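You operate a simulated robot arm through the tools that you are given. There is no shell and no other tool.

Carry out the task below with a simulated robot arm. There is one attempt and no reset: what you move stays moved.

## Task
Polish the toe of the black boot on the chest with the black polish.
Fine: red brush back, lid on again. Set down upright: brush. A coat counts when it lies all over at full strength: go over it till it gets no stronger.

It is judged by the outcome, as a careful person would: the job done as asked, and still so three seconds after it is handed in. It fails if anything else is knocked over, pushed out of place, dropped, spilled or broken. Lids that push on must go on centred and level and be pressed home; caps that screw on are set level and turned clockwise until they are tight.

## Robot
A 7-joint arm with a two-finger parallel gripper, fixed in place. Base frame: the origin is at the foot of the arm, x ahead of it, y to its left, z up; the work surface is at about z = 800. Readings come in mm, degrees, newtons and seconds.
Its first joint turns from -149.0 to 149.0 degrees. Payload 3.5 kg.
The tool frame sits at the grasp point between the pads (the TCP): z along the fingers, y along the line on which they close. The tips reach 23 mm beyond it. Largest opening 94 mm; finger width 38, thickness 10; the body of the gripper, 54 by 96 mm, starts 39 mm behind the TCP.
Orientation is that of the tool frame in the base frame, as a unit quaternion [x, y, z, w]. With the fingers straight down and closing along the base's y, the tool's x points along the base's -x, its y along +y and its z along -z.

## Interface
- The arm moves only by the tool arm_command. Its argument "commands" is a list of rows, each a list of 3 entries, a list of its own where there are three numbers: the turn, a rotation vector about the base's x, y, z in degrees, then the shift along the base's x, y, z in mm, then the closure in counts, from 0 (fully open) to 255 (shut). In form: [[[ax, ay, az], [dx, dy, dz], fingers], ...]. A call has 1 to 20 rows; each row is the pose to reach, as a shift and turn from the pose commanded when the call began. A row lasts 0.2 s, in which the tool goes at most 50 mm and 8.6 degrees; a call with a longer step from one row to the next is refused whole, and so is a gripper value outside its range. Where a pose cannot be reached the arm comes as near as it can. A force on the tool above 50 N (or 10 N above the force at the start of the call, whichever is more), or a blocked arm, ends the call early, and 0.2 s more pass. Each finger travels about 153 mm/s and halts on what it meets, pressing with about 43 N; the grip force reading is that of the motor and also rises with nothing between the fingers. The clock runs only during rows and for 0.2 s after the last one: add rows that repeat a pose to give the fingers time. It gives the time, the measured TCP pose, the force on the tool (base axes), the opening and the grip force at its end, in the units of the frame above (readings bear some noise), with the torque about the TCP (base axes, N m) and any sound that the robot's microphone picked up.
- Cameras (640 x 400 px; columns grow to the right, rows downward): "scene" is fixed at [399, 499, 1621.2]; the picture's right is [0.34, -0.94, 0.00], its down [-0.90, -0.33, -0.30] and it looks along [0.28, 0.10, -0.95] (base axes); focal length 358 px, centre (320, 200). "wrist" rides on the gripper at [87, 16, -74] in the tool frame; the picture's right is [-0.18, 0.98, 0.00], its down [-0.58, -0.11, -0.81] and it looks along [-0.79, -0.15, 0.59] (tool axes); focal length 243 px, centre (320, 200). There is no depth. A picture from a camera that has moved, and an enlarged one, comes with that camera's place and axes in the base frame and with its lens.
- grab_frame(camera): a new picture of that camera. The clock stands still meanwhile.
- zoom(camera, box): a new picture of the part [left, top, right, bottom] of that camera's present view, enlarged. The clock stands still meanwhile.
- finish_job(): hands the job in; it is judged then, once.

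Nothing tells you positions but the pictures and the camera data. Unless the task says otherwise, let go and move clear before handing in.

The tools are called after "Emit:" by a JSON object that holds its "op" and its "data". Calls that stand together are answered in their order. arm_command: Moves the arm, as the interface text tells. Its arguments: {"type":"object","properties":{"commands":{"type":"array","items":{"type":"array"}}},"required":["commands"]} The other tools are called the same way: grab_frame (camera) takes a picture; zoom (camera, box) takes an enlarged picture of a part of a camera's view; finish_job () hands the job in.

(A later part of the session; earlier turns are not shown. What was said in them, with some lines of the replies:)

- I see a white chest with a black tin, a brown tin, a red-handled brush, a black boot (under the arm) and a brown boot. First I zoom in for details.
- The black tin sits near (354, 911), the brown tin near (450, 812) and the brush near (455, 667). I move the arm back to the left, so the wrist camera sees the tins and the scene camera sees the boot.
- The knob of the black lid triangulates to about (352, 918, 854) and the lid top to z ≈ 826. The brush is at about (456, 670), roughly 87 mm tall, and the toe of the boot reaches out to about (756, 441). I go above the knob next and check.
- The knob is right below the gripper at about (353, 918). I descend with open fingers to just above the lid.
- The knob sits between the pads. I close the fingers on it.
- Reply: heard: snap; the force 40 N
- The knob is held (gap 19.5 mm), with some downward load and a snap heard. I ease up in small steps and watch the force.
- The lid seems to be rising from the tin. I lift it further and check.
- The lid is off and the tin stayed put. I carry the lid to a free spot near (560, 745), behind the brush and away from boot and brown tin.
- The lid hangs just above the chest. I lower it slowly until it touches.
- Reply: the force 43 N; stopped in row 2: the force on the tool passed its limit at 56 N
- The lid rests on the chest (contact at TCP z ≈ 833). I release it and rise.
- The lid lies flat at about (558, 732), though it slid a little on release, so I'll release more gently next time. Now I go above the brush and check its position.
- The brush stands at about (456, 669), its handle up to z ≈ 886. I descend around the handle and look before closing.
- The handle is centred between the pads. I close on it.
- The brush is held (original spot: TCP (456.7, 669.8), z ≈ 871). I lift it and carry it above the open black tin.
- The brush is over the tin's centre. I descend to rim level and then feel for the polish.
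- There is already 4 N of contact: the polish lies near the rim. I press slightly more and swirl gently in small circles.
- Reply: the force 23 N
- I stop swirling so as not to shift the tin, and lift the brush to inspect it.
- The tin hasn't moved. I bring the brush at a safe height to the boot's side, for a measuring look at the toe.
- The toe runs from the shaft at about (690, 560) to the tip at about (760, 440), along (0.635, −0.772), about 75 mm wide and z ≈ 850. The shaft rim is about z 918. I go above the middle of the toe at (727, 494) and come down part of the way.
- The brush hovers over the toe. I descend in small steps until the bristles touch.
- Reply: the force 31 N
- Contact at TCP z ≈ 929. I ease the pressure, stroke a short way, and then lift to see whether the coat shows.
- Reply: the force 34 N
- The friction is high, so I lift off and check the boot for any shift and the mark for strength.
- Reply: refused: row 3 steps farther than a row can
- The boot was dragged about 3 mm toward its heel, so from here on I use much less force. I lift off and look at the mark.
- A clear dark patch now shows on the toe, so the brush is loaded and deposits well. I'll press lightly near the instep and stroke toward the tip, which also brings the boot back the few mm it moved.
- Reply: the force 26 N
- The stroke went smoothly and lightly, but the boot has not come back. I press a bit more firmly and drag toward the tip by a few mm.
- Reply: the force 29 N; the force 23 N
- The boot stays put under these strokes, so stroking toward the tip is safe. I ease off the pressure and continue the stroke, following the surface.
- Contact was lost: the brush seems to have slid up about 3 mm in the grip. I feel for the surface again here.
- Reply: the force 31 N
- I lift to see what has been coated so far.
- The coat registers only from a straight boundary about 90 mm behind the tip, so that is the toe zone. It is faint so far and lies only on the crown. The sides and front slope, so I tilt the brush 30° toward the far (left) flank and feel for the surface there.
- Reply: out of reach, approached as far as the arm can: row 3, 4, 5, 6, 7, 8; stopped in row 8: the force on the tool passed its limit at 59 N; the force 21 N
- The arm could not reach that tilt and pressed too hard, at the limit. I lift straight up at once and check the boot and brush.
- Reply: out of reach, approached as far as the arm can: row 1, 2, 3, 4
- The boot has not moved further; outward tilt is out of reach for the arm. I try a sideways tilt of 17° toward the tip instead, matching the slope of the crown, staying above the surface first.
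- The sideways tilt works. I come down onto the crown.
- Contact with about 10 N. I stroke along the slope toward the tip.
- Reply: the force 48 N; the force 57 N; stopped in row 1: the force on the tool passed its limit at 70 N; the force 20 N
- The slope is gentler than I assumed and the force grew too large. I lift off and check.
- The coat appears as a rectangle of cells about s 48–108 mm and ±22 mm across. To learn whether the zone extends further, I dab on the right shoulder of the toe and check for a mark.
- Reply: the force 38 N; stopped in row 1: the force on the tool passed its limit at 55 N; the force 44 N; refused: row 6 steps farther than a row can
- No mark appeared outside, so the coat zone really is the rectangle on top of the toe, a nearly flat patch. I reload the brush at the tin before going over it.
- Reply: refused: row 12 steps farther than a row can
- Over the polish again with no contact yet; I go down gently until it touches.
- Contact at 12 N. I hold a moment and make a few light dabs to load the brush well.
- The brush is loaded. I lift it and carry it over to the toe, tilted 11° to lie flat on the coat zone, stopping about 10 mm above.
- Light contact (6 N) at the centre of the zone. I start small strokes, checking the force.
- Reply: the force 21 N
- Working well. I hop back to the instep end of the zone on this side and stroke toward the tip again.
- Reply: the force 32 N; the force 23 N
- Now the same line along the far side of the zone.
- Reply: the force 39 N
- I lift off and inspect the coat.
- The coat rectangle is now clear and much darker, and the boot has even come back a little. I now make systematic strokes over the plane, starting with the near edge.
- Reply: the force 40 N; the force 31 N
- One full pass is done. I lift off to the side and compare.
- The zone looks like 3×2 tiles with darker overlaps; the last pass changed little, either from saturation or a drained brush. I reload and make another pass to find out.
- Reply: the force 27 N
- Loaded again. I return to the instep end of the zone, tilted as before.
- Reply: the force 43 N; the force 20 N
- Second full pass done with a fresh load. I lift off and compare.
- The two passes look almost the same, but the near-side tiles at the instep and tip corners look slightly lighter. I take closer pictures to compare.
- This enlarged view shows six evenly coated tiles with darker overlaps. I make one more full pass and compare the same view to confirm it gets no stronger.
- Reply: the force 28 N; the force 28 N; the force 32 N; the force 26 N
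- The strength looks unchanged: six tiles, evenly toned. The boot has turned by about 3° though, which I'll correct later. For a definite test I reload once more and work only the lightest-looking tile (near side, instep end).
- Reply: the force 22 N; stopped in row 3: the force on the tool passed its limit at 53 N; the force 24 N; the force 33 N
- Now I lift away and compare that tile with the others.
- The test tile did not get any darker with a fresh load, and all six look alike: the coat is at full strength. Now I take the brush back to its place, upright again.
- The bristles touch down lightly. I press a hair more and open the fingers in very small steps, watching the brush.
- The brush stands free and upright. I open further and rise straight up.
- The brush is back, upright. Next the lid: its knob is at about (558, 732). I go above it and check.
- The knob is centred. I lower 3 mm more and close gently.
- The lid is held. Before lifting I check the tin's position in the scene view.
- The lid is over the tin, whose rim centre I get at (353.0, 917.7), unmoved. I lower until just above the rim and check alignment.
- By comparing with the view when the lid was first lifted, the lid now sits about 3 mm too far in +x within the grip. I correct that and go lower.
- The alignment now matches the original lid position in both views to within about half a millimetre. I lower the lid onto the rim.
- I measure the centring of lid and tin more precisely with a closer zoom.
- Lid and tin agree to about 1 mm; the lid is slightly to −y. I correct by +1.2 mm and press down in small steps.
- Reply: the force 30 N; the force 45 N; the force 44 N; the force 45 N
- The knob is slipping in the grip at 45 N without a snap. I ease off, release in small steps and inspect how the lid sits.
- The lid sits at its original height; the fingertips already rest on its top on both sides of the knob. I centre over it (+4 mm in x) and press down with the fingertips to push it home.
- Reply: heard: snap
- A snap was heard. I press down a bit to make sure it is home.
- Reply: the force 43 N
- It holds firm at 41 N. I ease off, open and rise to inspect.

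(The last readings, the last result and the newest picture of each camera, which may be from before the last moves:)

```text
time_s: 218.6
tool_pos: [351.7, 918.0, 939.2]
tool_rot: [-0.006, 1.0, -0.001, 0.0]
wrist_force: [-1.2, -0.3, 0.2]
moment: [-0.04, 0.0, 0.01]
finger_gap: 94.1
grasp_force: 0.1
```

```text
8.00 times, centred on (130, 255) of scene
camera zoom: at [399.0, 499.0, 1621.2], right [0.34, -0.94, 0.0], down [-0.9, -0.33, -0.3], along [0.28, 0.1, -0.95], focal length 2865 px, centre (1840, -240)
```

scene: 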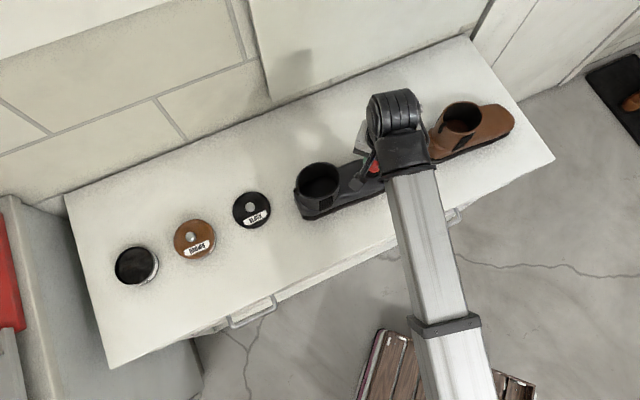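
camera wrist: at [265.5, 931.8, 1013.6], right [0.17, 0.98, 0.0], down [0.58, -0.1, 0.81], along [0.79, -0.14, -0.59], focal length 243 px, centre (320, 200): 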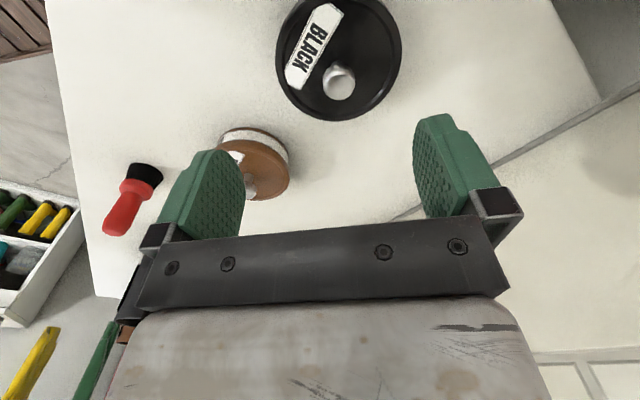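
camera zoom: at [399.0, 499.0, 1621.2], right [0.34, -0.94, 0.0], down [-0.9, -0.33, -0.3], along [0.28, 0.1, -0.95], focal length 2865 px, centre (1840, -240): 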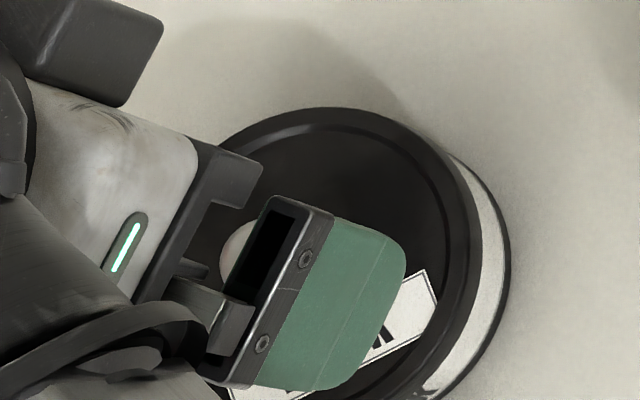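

The lid is on and snapped, but as the fingers opened one pushed the lid rim, dragging tin and lid together about 12 mm in +y. I'll take the knob again with narrowly opened fingers and slide the tin gently back to y ≈ 917.7.

Emit:
{"op": "arm_command", "data": {"commands": [[[0, 0, 0], [1.4, 12.2, 0], 70], [[0, 0, 0], [1.4, 12.2, -20], 135], [[0, 0, 0], [1.4, 12.2, -45], 135], [[0, 0, 0], [1.4, 12.2, -45], 135]]}}

Emit:
{"op": "grab_frame", "data": {"camera": "wrist"}}

```text
time_s: 219.6
tool_pos: [354.1, 928.2, 895.2]
tool_rot: [-0.005, 1.0, -0.001, 0.0]
wrist_force: [-0.4, 0.3, -0.6]
moment: [-0.02, 0.01, 0.0]
finger_gap: 44.4
grasp_force: 0.0
```

```text
taken
camera wrist: at [266.6, 942.9, 970.0], right [0.17, 0.98, 0.0], down [0.58, -0.1, 0.81], along [0.79, -0.14, -0.59], focal length 243 px, centre (320, 200)
```

wrist: 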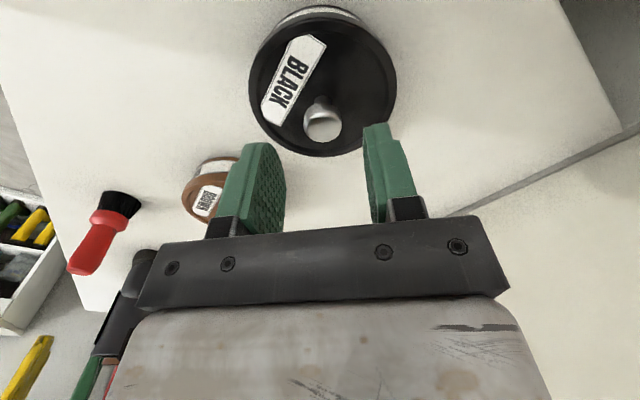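

Emit:
{"op": "arm_command", "data": {"commands": [[[0, 0, 0], [0, 0.5, -15], 135], [[0, 0, 0], [0, 0.5, -28], 135], [[0, 0, 0], [0, 0.5, -34], 135], [[0, 0, 0], [0, 0.5, -34], 150], [[0, 0, 0], [0, 0.5, -34], 165], [[0, 0, 0], [0, 0.5, -34], 180], [[0, 0, 0], [0, 0.5, -34], 190], [[0, 0, 0], [0, 0.5, -34], 198], [[0, 0, 0], [0, 0.5, -34], 205], [[0, 0, 0], [0, 0.5, -34], 205]]}}

Emit:
{"op": "zoom", "data": {"camera": "wrist", "box": [200, 0, 440, 200]}}

```text
time_s: 221.8
tool_pos: [354.3, 929.5, 863.6]
tool_rot: [-0.005, 1.0, -0.001, 0.0]
wrist_force: [0.6, -0.5, -0.3]
moment: [0.01, -0.02, 0.02]
finger_gap: 19.7
grasp_force: 1.8
```

```text
2.00 times, centred on (320, 100) of wrist
camera zoom: at [267.5, 944.6, 936.8], right [0.17, 0.98, 0.0], down [0.58, -0.1, 0.81], along [0.79, -0.14, -0.59], focal length 485 px, centre (320, 400)
```

zoom: 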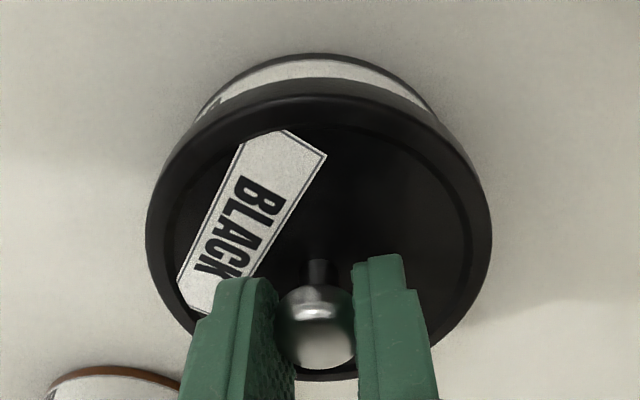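

Held lightly. I slide the tin back along −y slowly.

Emit:
{"op": "arm_command", "data": {"commands": [[[0, 0, 0], [0, -1.5, 0], 205], [[0, 0, 0], [0, -3, 0], 205], [[0, 0, 0], [0, -4.5, 0], 205], [[0, 0, 0], [0, -6, 0], 205], [[0, 0, 0], [0, -7.5, 0], 205], [[0, 0, 0], [0, -9, 0], 205], [[0, 0, 0], [0, -10.5, 0], 205], [[0, 0, 0], [0, -11.8, 0], 205], [[0, 0, 0], [0, -11.8, 0], 205]]}}

Emit:
{"op": "zoom", "data": {"camera": "wrist", "box": [200, 0, 440, 200]}}

Emit:
{"op": "zoom", "data": {"camera": "scene", "box": [90, 230, 170, 280]}}

```text
time_s: 223.8
tool_pos: [354.1, 918.9, 861.2]
tool_rot: [-0.006, 1.0, 0.0, 0.001]
wrist_force: [-0.8, 1.0, 2.6]
moment: [-0.01, 0.04, -0.01]
finger_gap: 19.3
grasp_force: 43.4
heard: snap
```

```text
2.00 times, centred on (320, 100) of wrist
camera zoom: at [267.4, 933.2, 936.0], right [0.17, 0.98, 0.0], down [0.58, -0.1, 0.81], along [0.79, -0.14, -0.59], focal length 485 px, centre (320, 400)
```

zoom: 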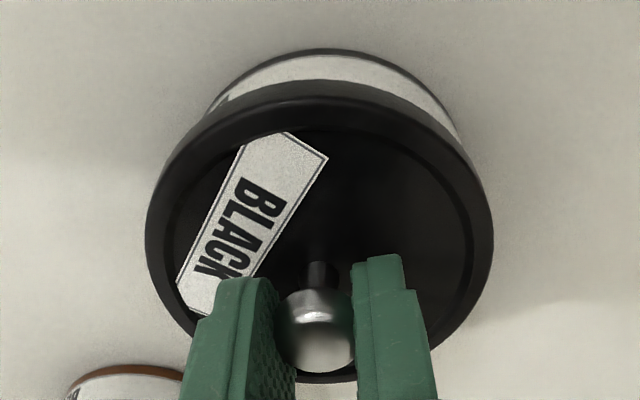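

```text
8.00 times, centred on (130, 255) of scene
camera zoom: at [399.0, 499.0, 1621.2], right [0.34, -0.94, 0.0], down [-0.9, -0.33, -0.3], along [0.28, 0.1, -0.95], focal length 2865 px, centre (1840, -240)
```

zoom: 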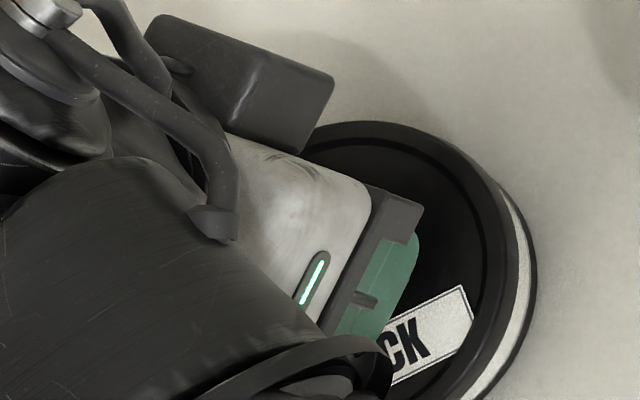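

Another snap: the lid came loose from the tin while sliding (the tin lagged about 3 mm). I lift the lid slightly and re-measure the centring before pressing it home again.

Emit:
{"op": "arm_command", "data": {"commands": [[[0, 0, 0], [0, 0, 1.5], 255], [[0, 0, 0], [0, 0, 4], 255], [[0, 0, 0], [0, 0, 4], 255]]}}

Emit:
{"op": "zoom", "data": {"camera": "wrist", "box": [220, 10, 330, 90]}}

Emit:
{"op": "zoom", "data": {"camera": "wrist", "box": [310, 10, 420, 90]}}

Emit:
{"op": "zoom", "data": {"camera": "scene", "box": [90, 230, 170, 280]}}

```text
time_s: 224.6
tool_pos: [355.3, 917.5, 863.8]
tool_rot: [-0.006, 1.0, -0.001, 0.0]
wrist_force: [-0.9, -0.4, 1.4]
moment: [-0.03, 0.04, -0.01]
finger_gap: 19.0
grasp_force: 43.1
```

```text
5.00 times, centred on (275, 50) of wrist
camera zoom: at [268.0, 932.6, 939.1], right [0.17, 0.98, 0.0], down [0.58, -0.1, 0.81], along [0.79, -0.14, -0.59], focal length 1213 px, centre (545, 950)
```

zoom: 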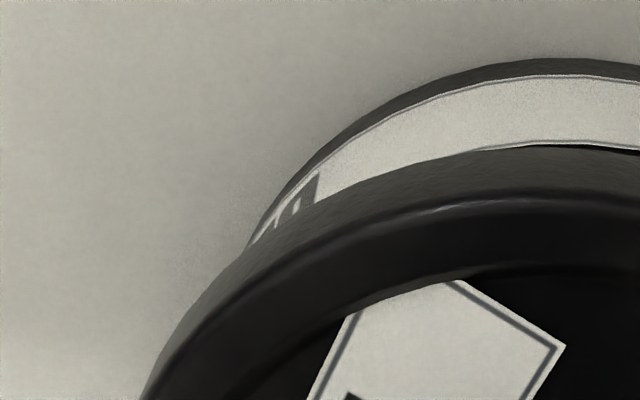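

```text
5.00 times, centred on (365, 50) of wrist
camera zoom: at [268.0, 932.6, 939.1], right [0.17, 0.98, 0.0], down [0.58, -0.1, 0.81], along [0.79, -0.14, -0.59], focal length 1213 px, centre (95, 950)
```

zoom: 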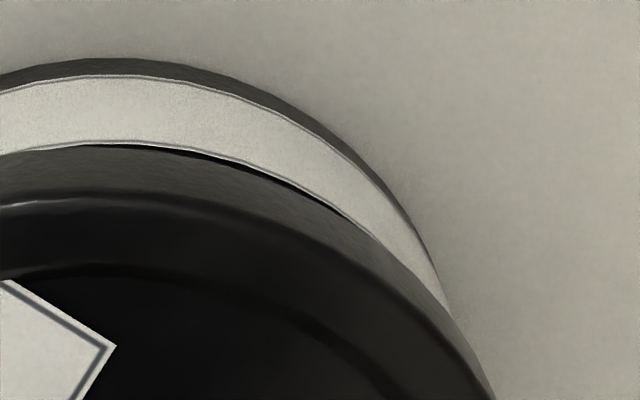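

```text
8.00 times, centred on (130, 255) of scene
camera zoom: at [399.0, 499.0, 1621.2], right [0.34, -0.94, 0.0], down [-0.9, -0.33, -0.3], along [0.28, 0.1, -0.95], focal length 2865 px, centre (1840, -240)
```

zoom: 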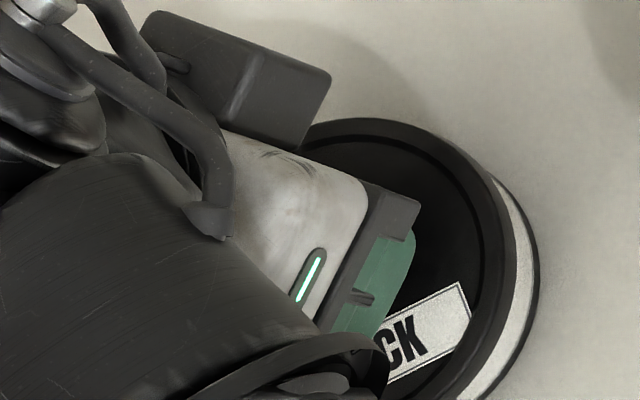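

Measured offset: the lid is about 1.9 mm to −y of the tin. I shift it, lower to contact, open the fingers slightly and then press with the tips on both sides of the knob.

Emit:
{"op": "arm_command", "data": {"commands": [[[0, 0, 0], [-0.4, 1.9, 0], 255], [[0, 0, 0], [-0.4, 1.9, -2], 255], [[0, 0, 0], [-0.4, 1.9, -3.5], 255], [[0, 0, 0], [-0.4, 1.9, -3.5], 255]]}}

```text
time_s: 225.6
tool_pos: [353.8, 919.9, 861.4]
tool_rot: [-0.006, 1.0, -0.001, 0.0]
wrist_force: [-0.8, 1.1, 2.0]
moment: [-0.07, -0.03, 0.01]
finger_gap: 19.2
grasp_force: 43.0
```

Emit:
{"op": "arm_command", "data": {"commands": [[[0, 0, 0], [0, 0, -0.6], 255], [[0, 0, 0], [0, 0, -0.6], 205], [[0, 0, 0], [0, 0, -0.6], 198], [[0, 0, 0], [0, 0, -0.6], 190], [[0, 0, 0], [0, 0, -0.6], 184], [[0, 0, 0], [0, 0, -0.6], 184]]}}

Emit:
{"op": "zoom", "data": {"camera": "wrist", "box": [200, 0, 440, 200]}}

```text
time_s: 227.0
tool_pos: [354.0, 920.3, 861.1]
tool_rot: [-0.006, 1.0, -0.002, -0.001]
wrist_force: [1.3, 0.2, 0.5]
moment: [-0.01, 0.0, 0.02]
finger_gap: 26.1
grasp_force: 0.0
heard: snap
```

```text
2.00 times, centred on (320, 100) of wrist
camera zoom: at [267.1, 934.9, 935.2], right [0.17, 0.98, 0.0], down [0.58, -0.1, 0.81], along [0.79, -0.14, -0.59], focal length 485 px, centre (320, 400)
```

zoom: 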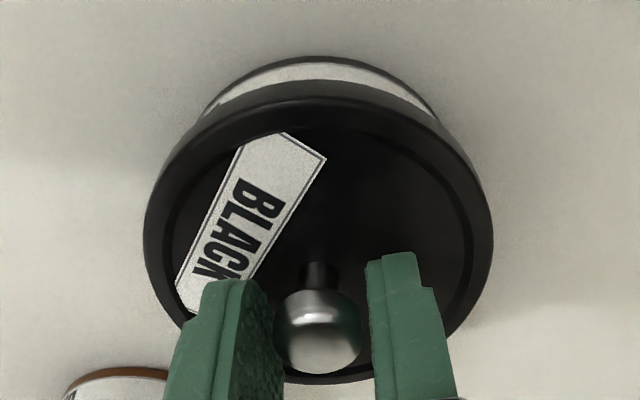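

The lid snapped into place as the grip was released. Now I press it down centrally with the fingertips to make sure it is home.

Emit:
{"op": "arm_command", "data": {"commands": [[[0, 0, 0], [-1.8, 0, 0], 184], [[0, 0, 0], [-1.8, 0, -2], 184], [[0, 0, 0], [-1.8, 0, -3.5], 184], [[0, 0, 0], [-1.8, 0, -3.5], 184]]}}

```text
time_s: 228.0
tool_pos: [351.7, 920.0, 857.7]
tool_rot: [-0.005, 1.0, -0.001, 0.001]
wrist_force: [-0.1, 0.0, -0.2]
moment: [0.0, 0.03, 0.02]
finger_gap: 26.1
grasp_force: 0.1
```

Emit:
{"op": "arm_command", "data": {"commands": [[[0, 0, 0], [0, 0, -1], 184], [[0, 0, 0], [0, 0, -1.5], 184], [[0, 0, 0], [0, 0, -1.5], 184]]}}

```text
time_s: 228.8
tool_pos: [350.8, 920.7, 856.6]
tool_rot: [-0.005, 1.0, 0.0, 0.0]
wrist_force: [1.7, 0.7, 17.2]
moment: [0.06, -0.03, 0.0]
finger_gap: 26.3
grasp_force: 0.1
```

Emit:
{"op": "arm_command", "data": {"commands": [[[0, 0, 0], [0, 0, -0.8], 184], [[0, 0, 0], [0, 0, -1.3], 184], [[0, 0, 0], [0, 0, -1.3], 184]]}}

```text
time_s: 229.6
tool_pos: [351.9, 919.4, 856.8]
tool_rot: [-0.005, 1.0, 0.0, 0.001]
wrist_force: [6.3, 1.4, 38.9]
moment: [0.01, -0.1, -0.01]
finger_gap: 26.4
grasp_force: 0.1
```

Pressed home, firm at 39 N and level. I retreat straight up with the fingers unchanged and inspect.

Emit:
{"op": "arm_command", "data": {"commands": [[[0, 0, 0], [0, 0, 0], 184], [[0, 0, 0], [0, 0, 2], 184], [[0, 0, 0], [0, 0, 8], 184], [[0, 0, 0], [0, 0, 30], 184], [[0, 0, 0], [0, 0, 65], 150], [[0, 0, 0], [0, 0, 95], 100], [[0, 0, 0], [0, 0, 95], 100]]}}

Emit:
{"op": "zoom", "data": {"camera": "wrist", "box": [220, 0, 420, 140]}}

```text
time_s: 231.2
tool_pos: [349.3, 920.2, 952.4]
tool_rot: [-0.006, 1.0, -0.001, 0.0]
wrist_force: [-0.5, 0.2, -0.3]
moment: [-0.04, 0.02, -0.02]
finger_gap: 57.4
grasp_force: 0.1
```

```text
2.86 times, centred on (320, 70) of wrist
camera zoom: at [263.3, 934.7, 1026.3], right [0.17, 0.98, 0.0], down [0.58, -0.1, 0.81], along [0.79, -0.14, -0.59], focal length 693 px, centre (320, 571)
```

zoom: 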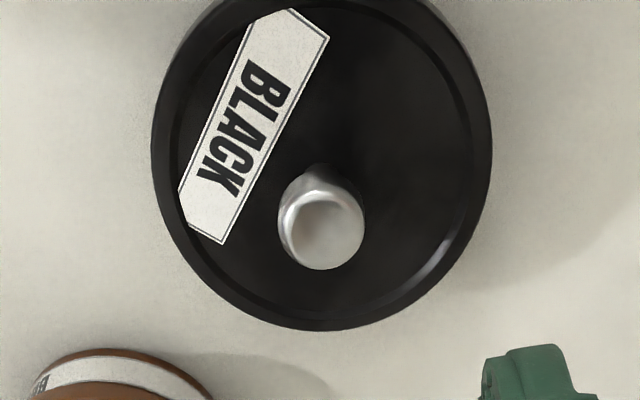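

The lid looks centred and level. I move the arm well away for a clear scene view of everything.

Emit:
{"op": "arm_command", "data": {"commands": [[[0, 0, 0], [15, -30, 40], 100], [[0, 0, 0], [35, -70, 60], 100], [[0, 0, 0], [55, -112, 60], 100], [[0, 0, 0], [75, -154, 60], 100], [[0, 0, 0], [95, -196, 60], 100], [[0, 0, 0], [115, -238, 60], 100], [[0, 0, 0], [135, -280, 60], 150], [[0, 0, 0], [155, -322, 60], 200], [[0, 0, 0], [175, -364, 60], 255], [[0, 0, 0], [195, -406, 60], 255], [[0, 0, 0], [215, -448, 60], 255], [[0, 0, 0], [235, -490, 60], 255], [[0, 0, 0], [248, -528, 60], 255], [[0, 0, 0], [248, -528, 60], 255]]}}

Emit:
{"op": "grab_frame", "data": {"camera": "scene"}}

Emit:
{"op": "zoom", "data": {"camera": "scene", "box": [80, 180, 300, 318]}}

Emit:
{"op": "zoom", "data": {"camera": "scene", "box": [90, 230, 170, 280]}}

Emit:
{"op": "zoom", "data": {"camera": "scene", "box": [280, 140, 408, 220]}}

```text
refused: row 1 steps farther than a row can; nothing moved
```

```text
taken
```

scene: 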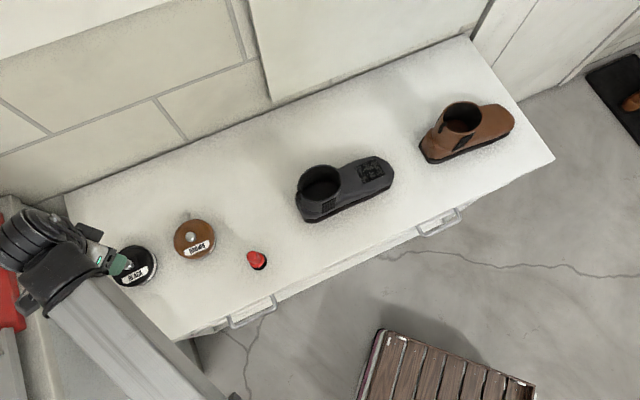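

```text
2.90 times, centred on (190, 249) of scene
camera zoom: at [399.0, 499.0, 1621.2], right [0.34, -0.94, 0.0], down [-0.9, -0.33, -0.3], along [0.28, 0.1, -0.95], focal length 1038 px, centre (697, 58)
```

zoom: 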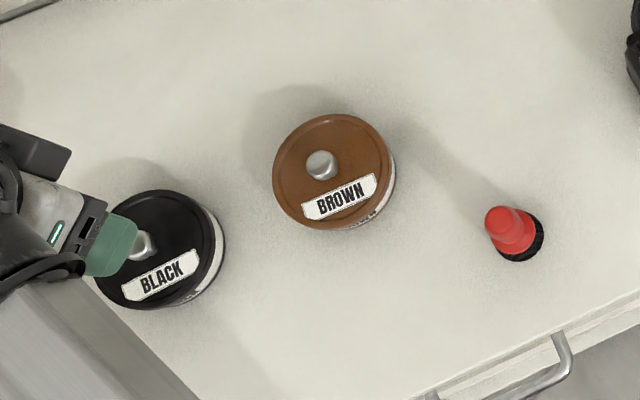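

```text
8.00 times, centred on (130, 255) of scene
camera zoom: at [399.0, 499.0, 1621.2], right [0.34, -0.94, 0.0], down [-0.9, -0.33, -0.3], along [0.28, 0.1, -0.95], focal length 2865 px, centre (1840, -240)
```

zoom: 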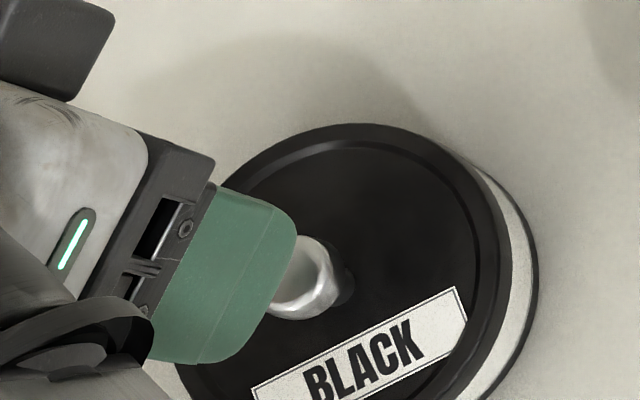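

```text
5.00 times, centred on (344, 180) of scene
camera zoom: at [399.0, 499.0, 1621.2], right [0.34, -0.94, 0.0], down [-0.9, -0.33, -0.3], along [0.28, 0.1, -0.95], focal length 1791 px, centre (200, 300)
```

zoom: 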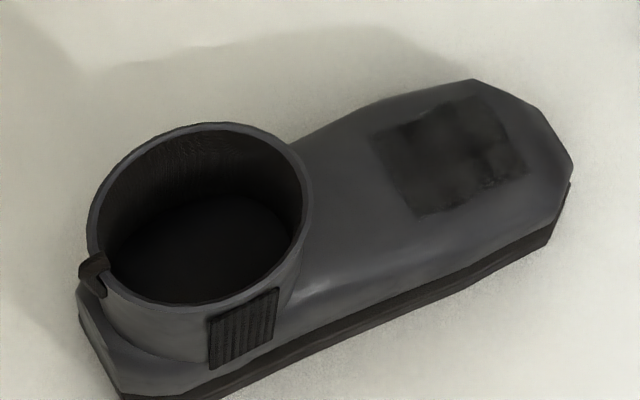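

Emit:
{"op": "zoom", "data": {"camera": "scene", "box": [344, 145, 408, 195]}}

Emit:
{"op": "zoom", "data": {"camera": "scene", "box": [350, 150, 394, 190]}}

Emit:
{"op": "zoom", "data": {"camera": "scene", "box": [200, 60, 520, 260]}}

```text
8.00 times, centred on (376, 170) of scene
camera zoom: at [399.0, 499.0, 1621.2], right [0.34, -0.94, 0.0], down [-0.9, -0.33, -0.3], along [0.28, 0.1, -0.95], focal length 2865 px, centre (-128, 440)
```

zoom: 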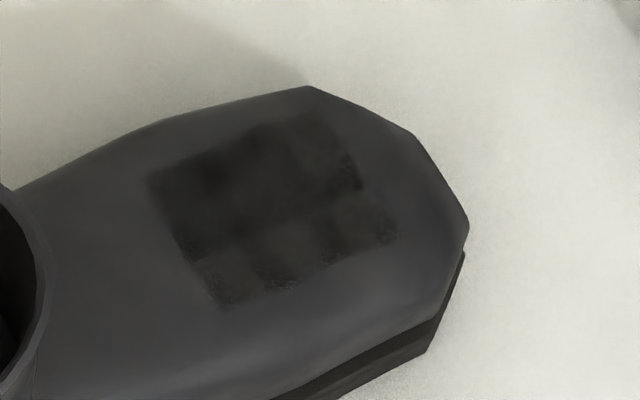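

```text
10.00 times, centred on (372, 170) of scene
camera zoom: at [399.0, 499.0, 1621.2], right [0.34, -0.94, 0.0], down [-0.9, -0.33, -0.3], along [0.28, 0.1, -0.95], focal length 3582 px, centre (-200, 500)
```

zoom: 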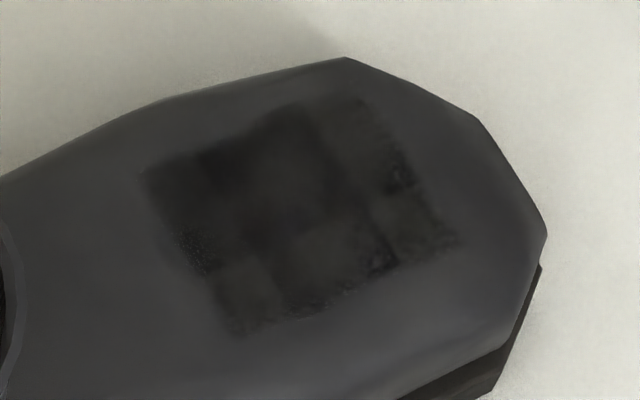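

```text
2.00 times, centred on (360, 160) of scene
camera zoom: at [399.0, 499.0, 1621.2], right [0.34, -0.94, 0.0], down [-0.9, -0.33, -0.3], along [0.28, 0.1, -0.95], focal length 716 px, centre (240, 280)
```

zoom: 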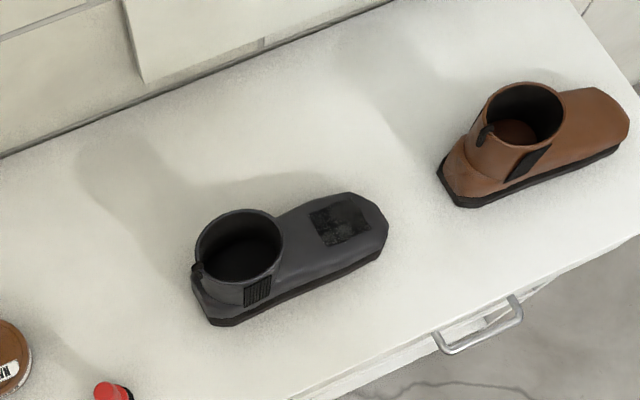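

The coat is an even dark rectangle, the brush stands in its place, and the lid-to-tin geometry matches the start. I move the arm clear and take a last look.

Emit:
{"op": "arm_command", "data": {"commands": [[[0, 0, 0], [0, 0, 40], 50], [[0, 0, 0], [-5, -40, 50], 50], [[0, 0, 0], [-15, -80, 60], 50], [[0, 0, 0], [-25, -120, 60], 50], [[0, 0, 0], [-35, -160, 60], 50], [[0, 0, 0], [-45, -200, 60], 50], [[0, 0, 0], [-45, -200, 60], 50]]}}

Emit:
{"op": "grab_frame", "data": {"camera": "scene"}}

Emit:
{"op": "grab_frame", "data": {"camera": "wrist"}}

Emit:
{"op": "zoom", "data": {"camera": "scene", "box": [90, 230, 170, 280]}}

```text
time_s: 232.8
tool_pos: [305.7, 721.3, 1007.9]
tool_rot: [-0.005, 1.0, -0.001, 0.0]
wrist_force: [-0.4, -0.5, -0.6]
moment: [0.01, 0.0, -0.01]
finger_gap: 75.4
grasp_force: 0.1
```

```text
taken
```

scene: 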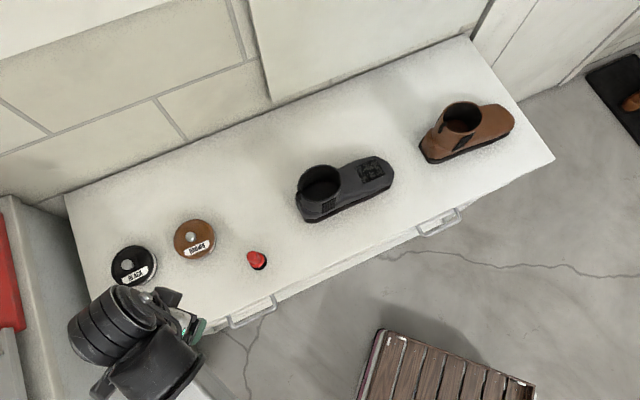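

```text
taken
camera wrist: at [218.9, 735.7, 1082.7], right [0.17, 0.98, 0.0], down [0.58, -0.1, 0.81], along [0.79, -0.14, -0.59], focal length 243 px, centre (320, 200)
```

wrist: 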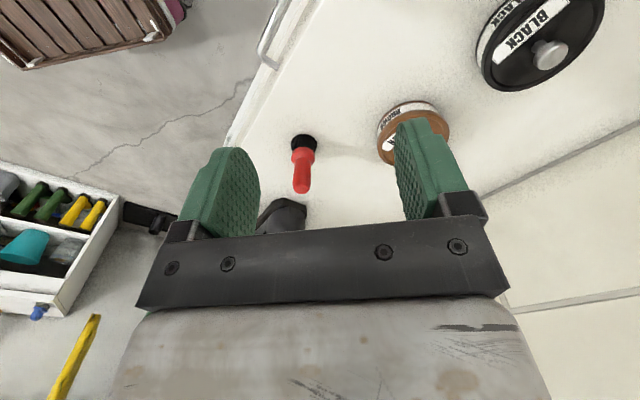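

```text
8.00 times, centred on (130, 255) of scene
camera zoom: at [399.0, 499.0, 1621.2], right [0.34, -0.94, 0.0], down [-0.9, -0.33, -0.3], along [0.28, 0.1, -0.95], focal length 2865 px, centre (1840, -240)
```

zoom: 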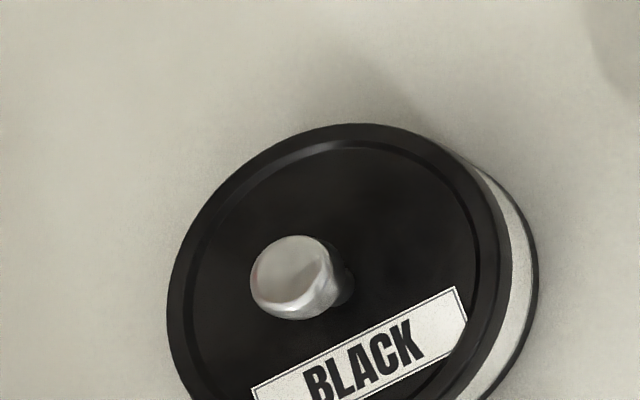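

I check the lid's level more closely against the brown tin.

Emit:
{"op": "zoom", "data": {"camera": "wrist", "box": [460, 0, 620, 100]}}

Emit:
{"op": "zoom", "data": {"camera": "scene", "box": [106, 238, 162, 294]}}

Emit:
{"op": "zoom", "data": {"camera": "scene", "box": [166, 212, 222, 268]}}

```text
4.00 times, centred on (540, 50) of wrist
camera zoom: at [218.9, 735.7, 1082.7], right [0.17, 0.98, 0.0], down [0.58, -0.1, 0.81], along [0.79, -0.14, -0.59], focal length 970 px, centre (-560, 800)
```

zoom: 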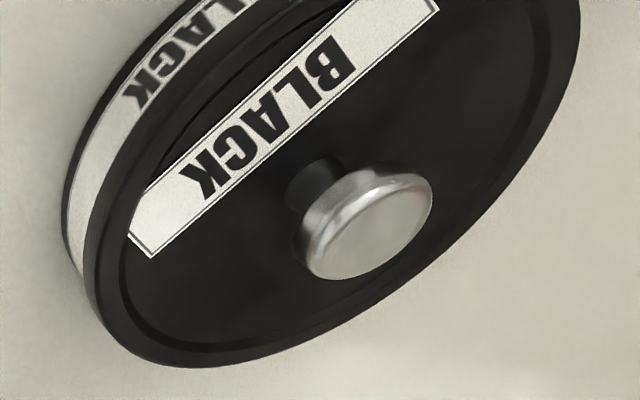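

```text
7.14 times, centred on (134, 266) of scene
camera zoom: at [399.0, 499.0, 1621.2], right [0.34, -0.94, 0.0], down [-0.9, -0.33, -0.3], along [0.28, 0.1, -0.95], focal length 2558 px, centre (1649, -271)
```

zoom: 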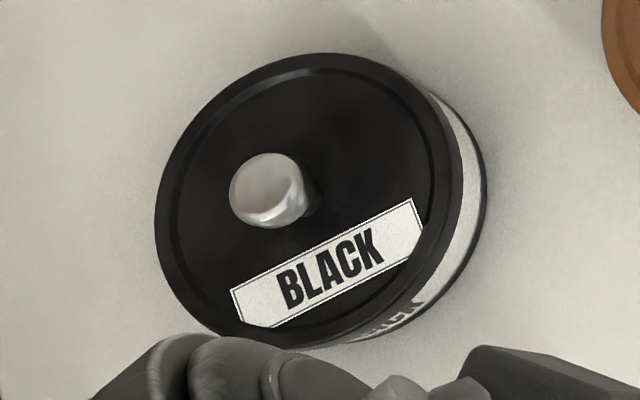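

```text
7.14 times, centred on (194, 240) of scene
camera zoom: at [399.0, 499.0, 1621.2], right [0.34, -0.94, 0.0], down [-0.9, -0.33, -0.3], along [0.28, 0.1, -0.95], focal length 2558 px, centre (1220, -86)
```

zoom: 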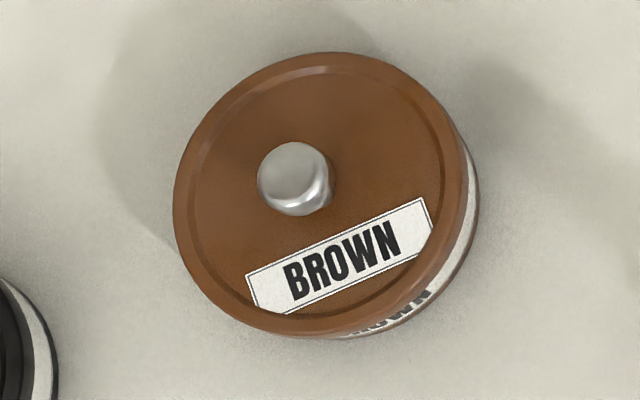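

The lid is level and sits as it did at the start. The toe carries an even full coat, the brush stands upright in its place, and the arm is clear, so I hand in.

Emit:
{"op": "finish_job", "data": {}}

```text
The job is handed in.
```

I polished the toe of the black boot with the black polish, stood the red brush back upright where it was, and put the lid back on the black tin. I've handed the job in; no result has come back yet.

- **Coat:** the toe now has an even dark patch over the area that takes polish. I went over it three times. Then I loaded the brush again and worked the lightest-looking part, and it got no darker.
- **Boot:** it shifted slightly while I brushed, turning about 3° with the heel end about 6 mm out of place. I left it, because pushing it back risked moving it more.
- **Tin:** it ended up about 2–3 mm from where it started. The lid came loose once while I was sliding the tin back, so I re-centred it. I heard it snap on and pressed it down firmly. It looked level and centred in the last pictures.
- **Brush:** it stands within a few millimetres of its original spot.

The brown tin and brown boot stayed where they were.
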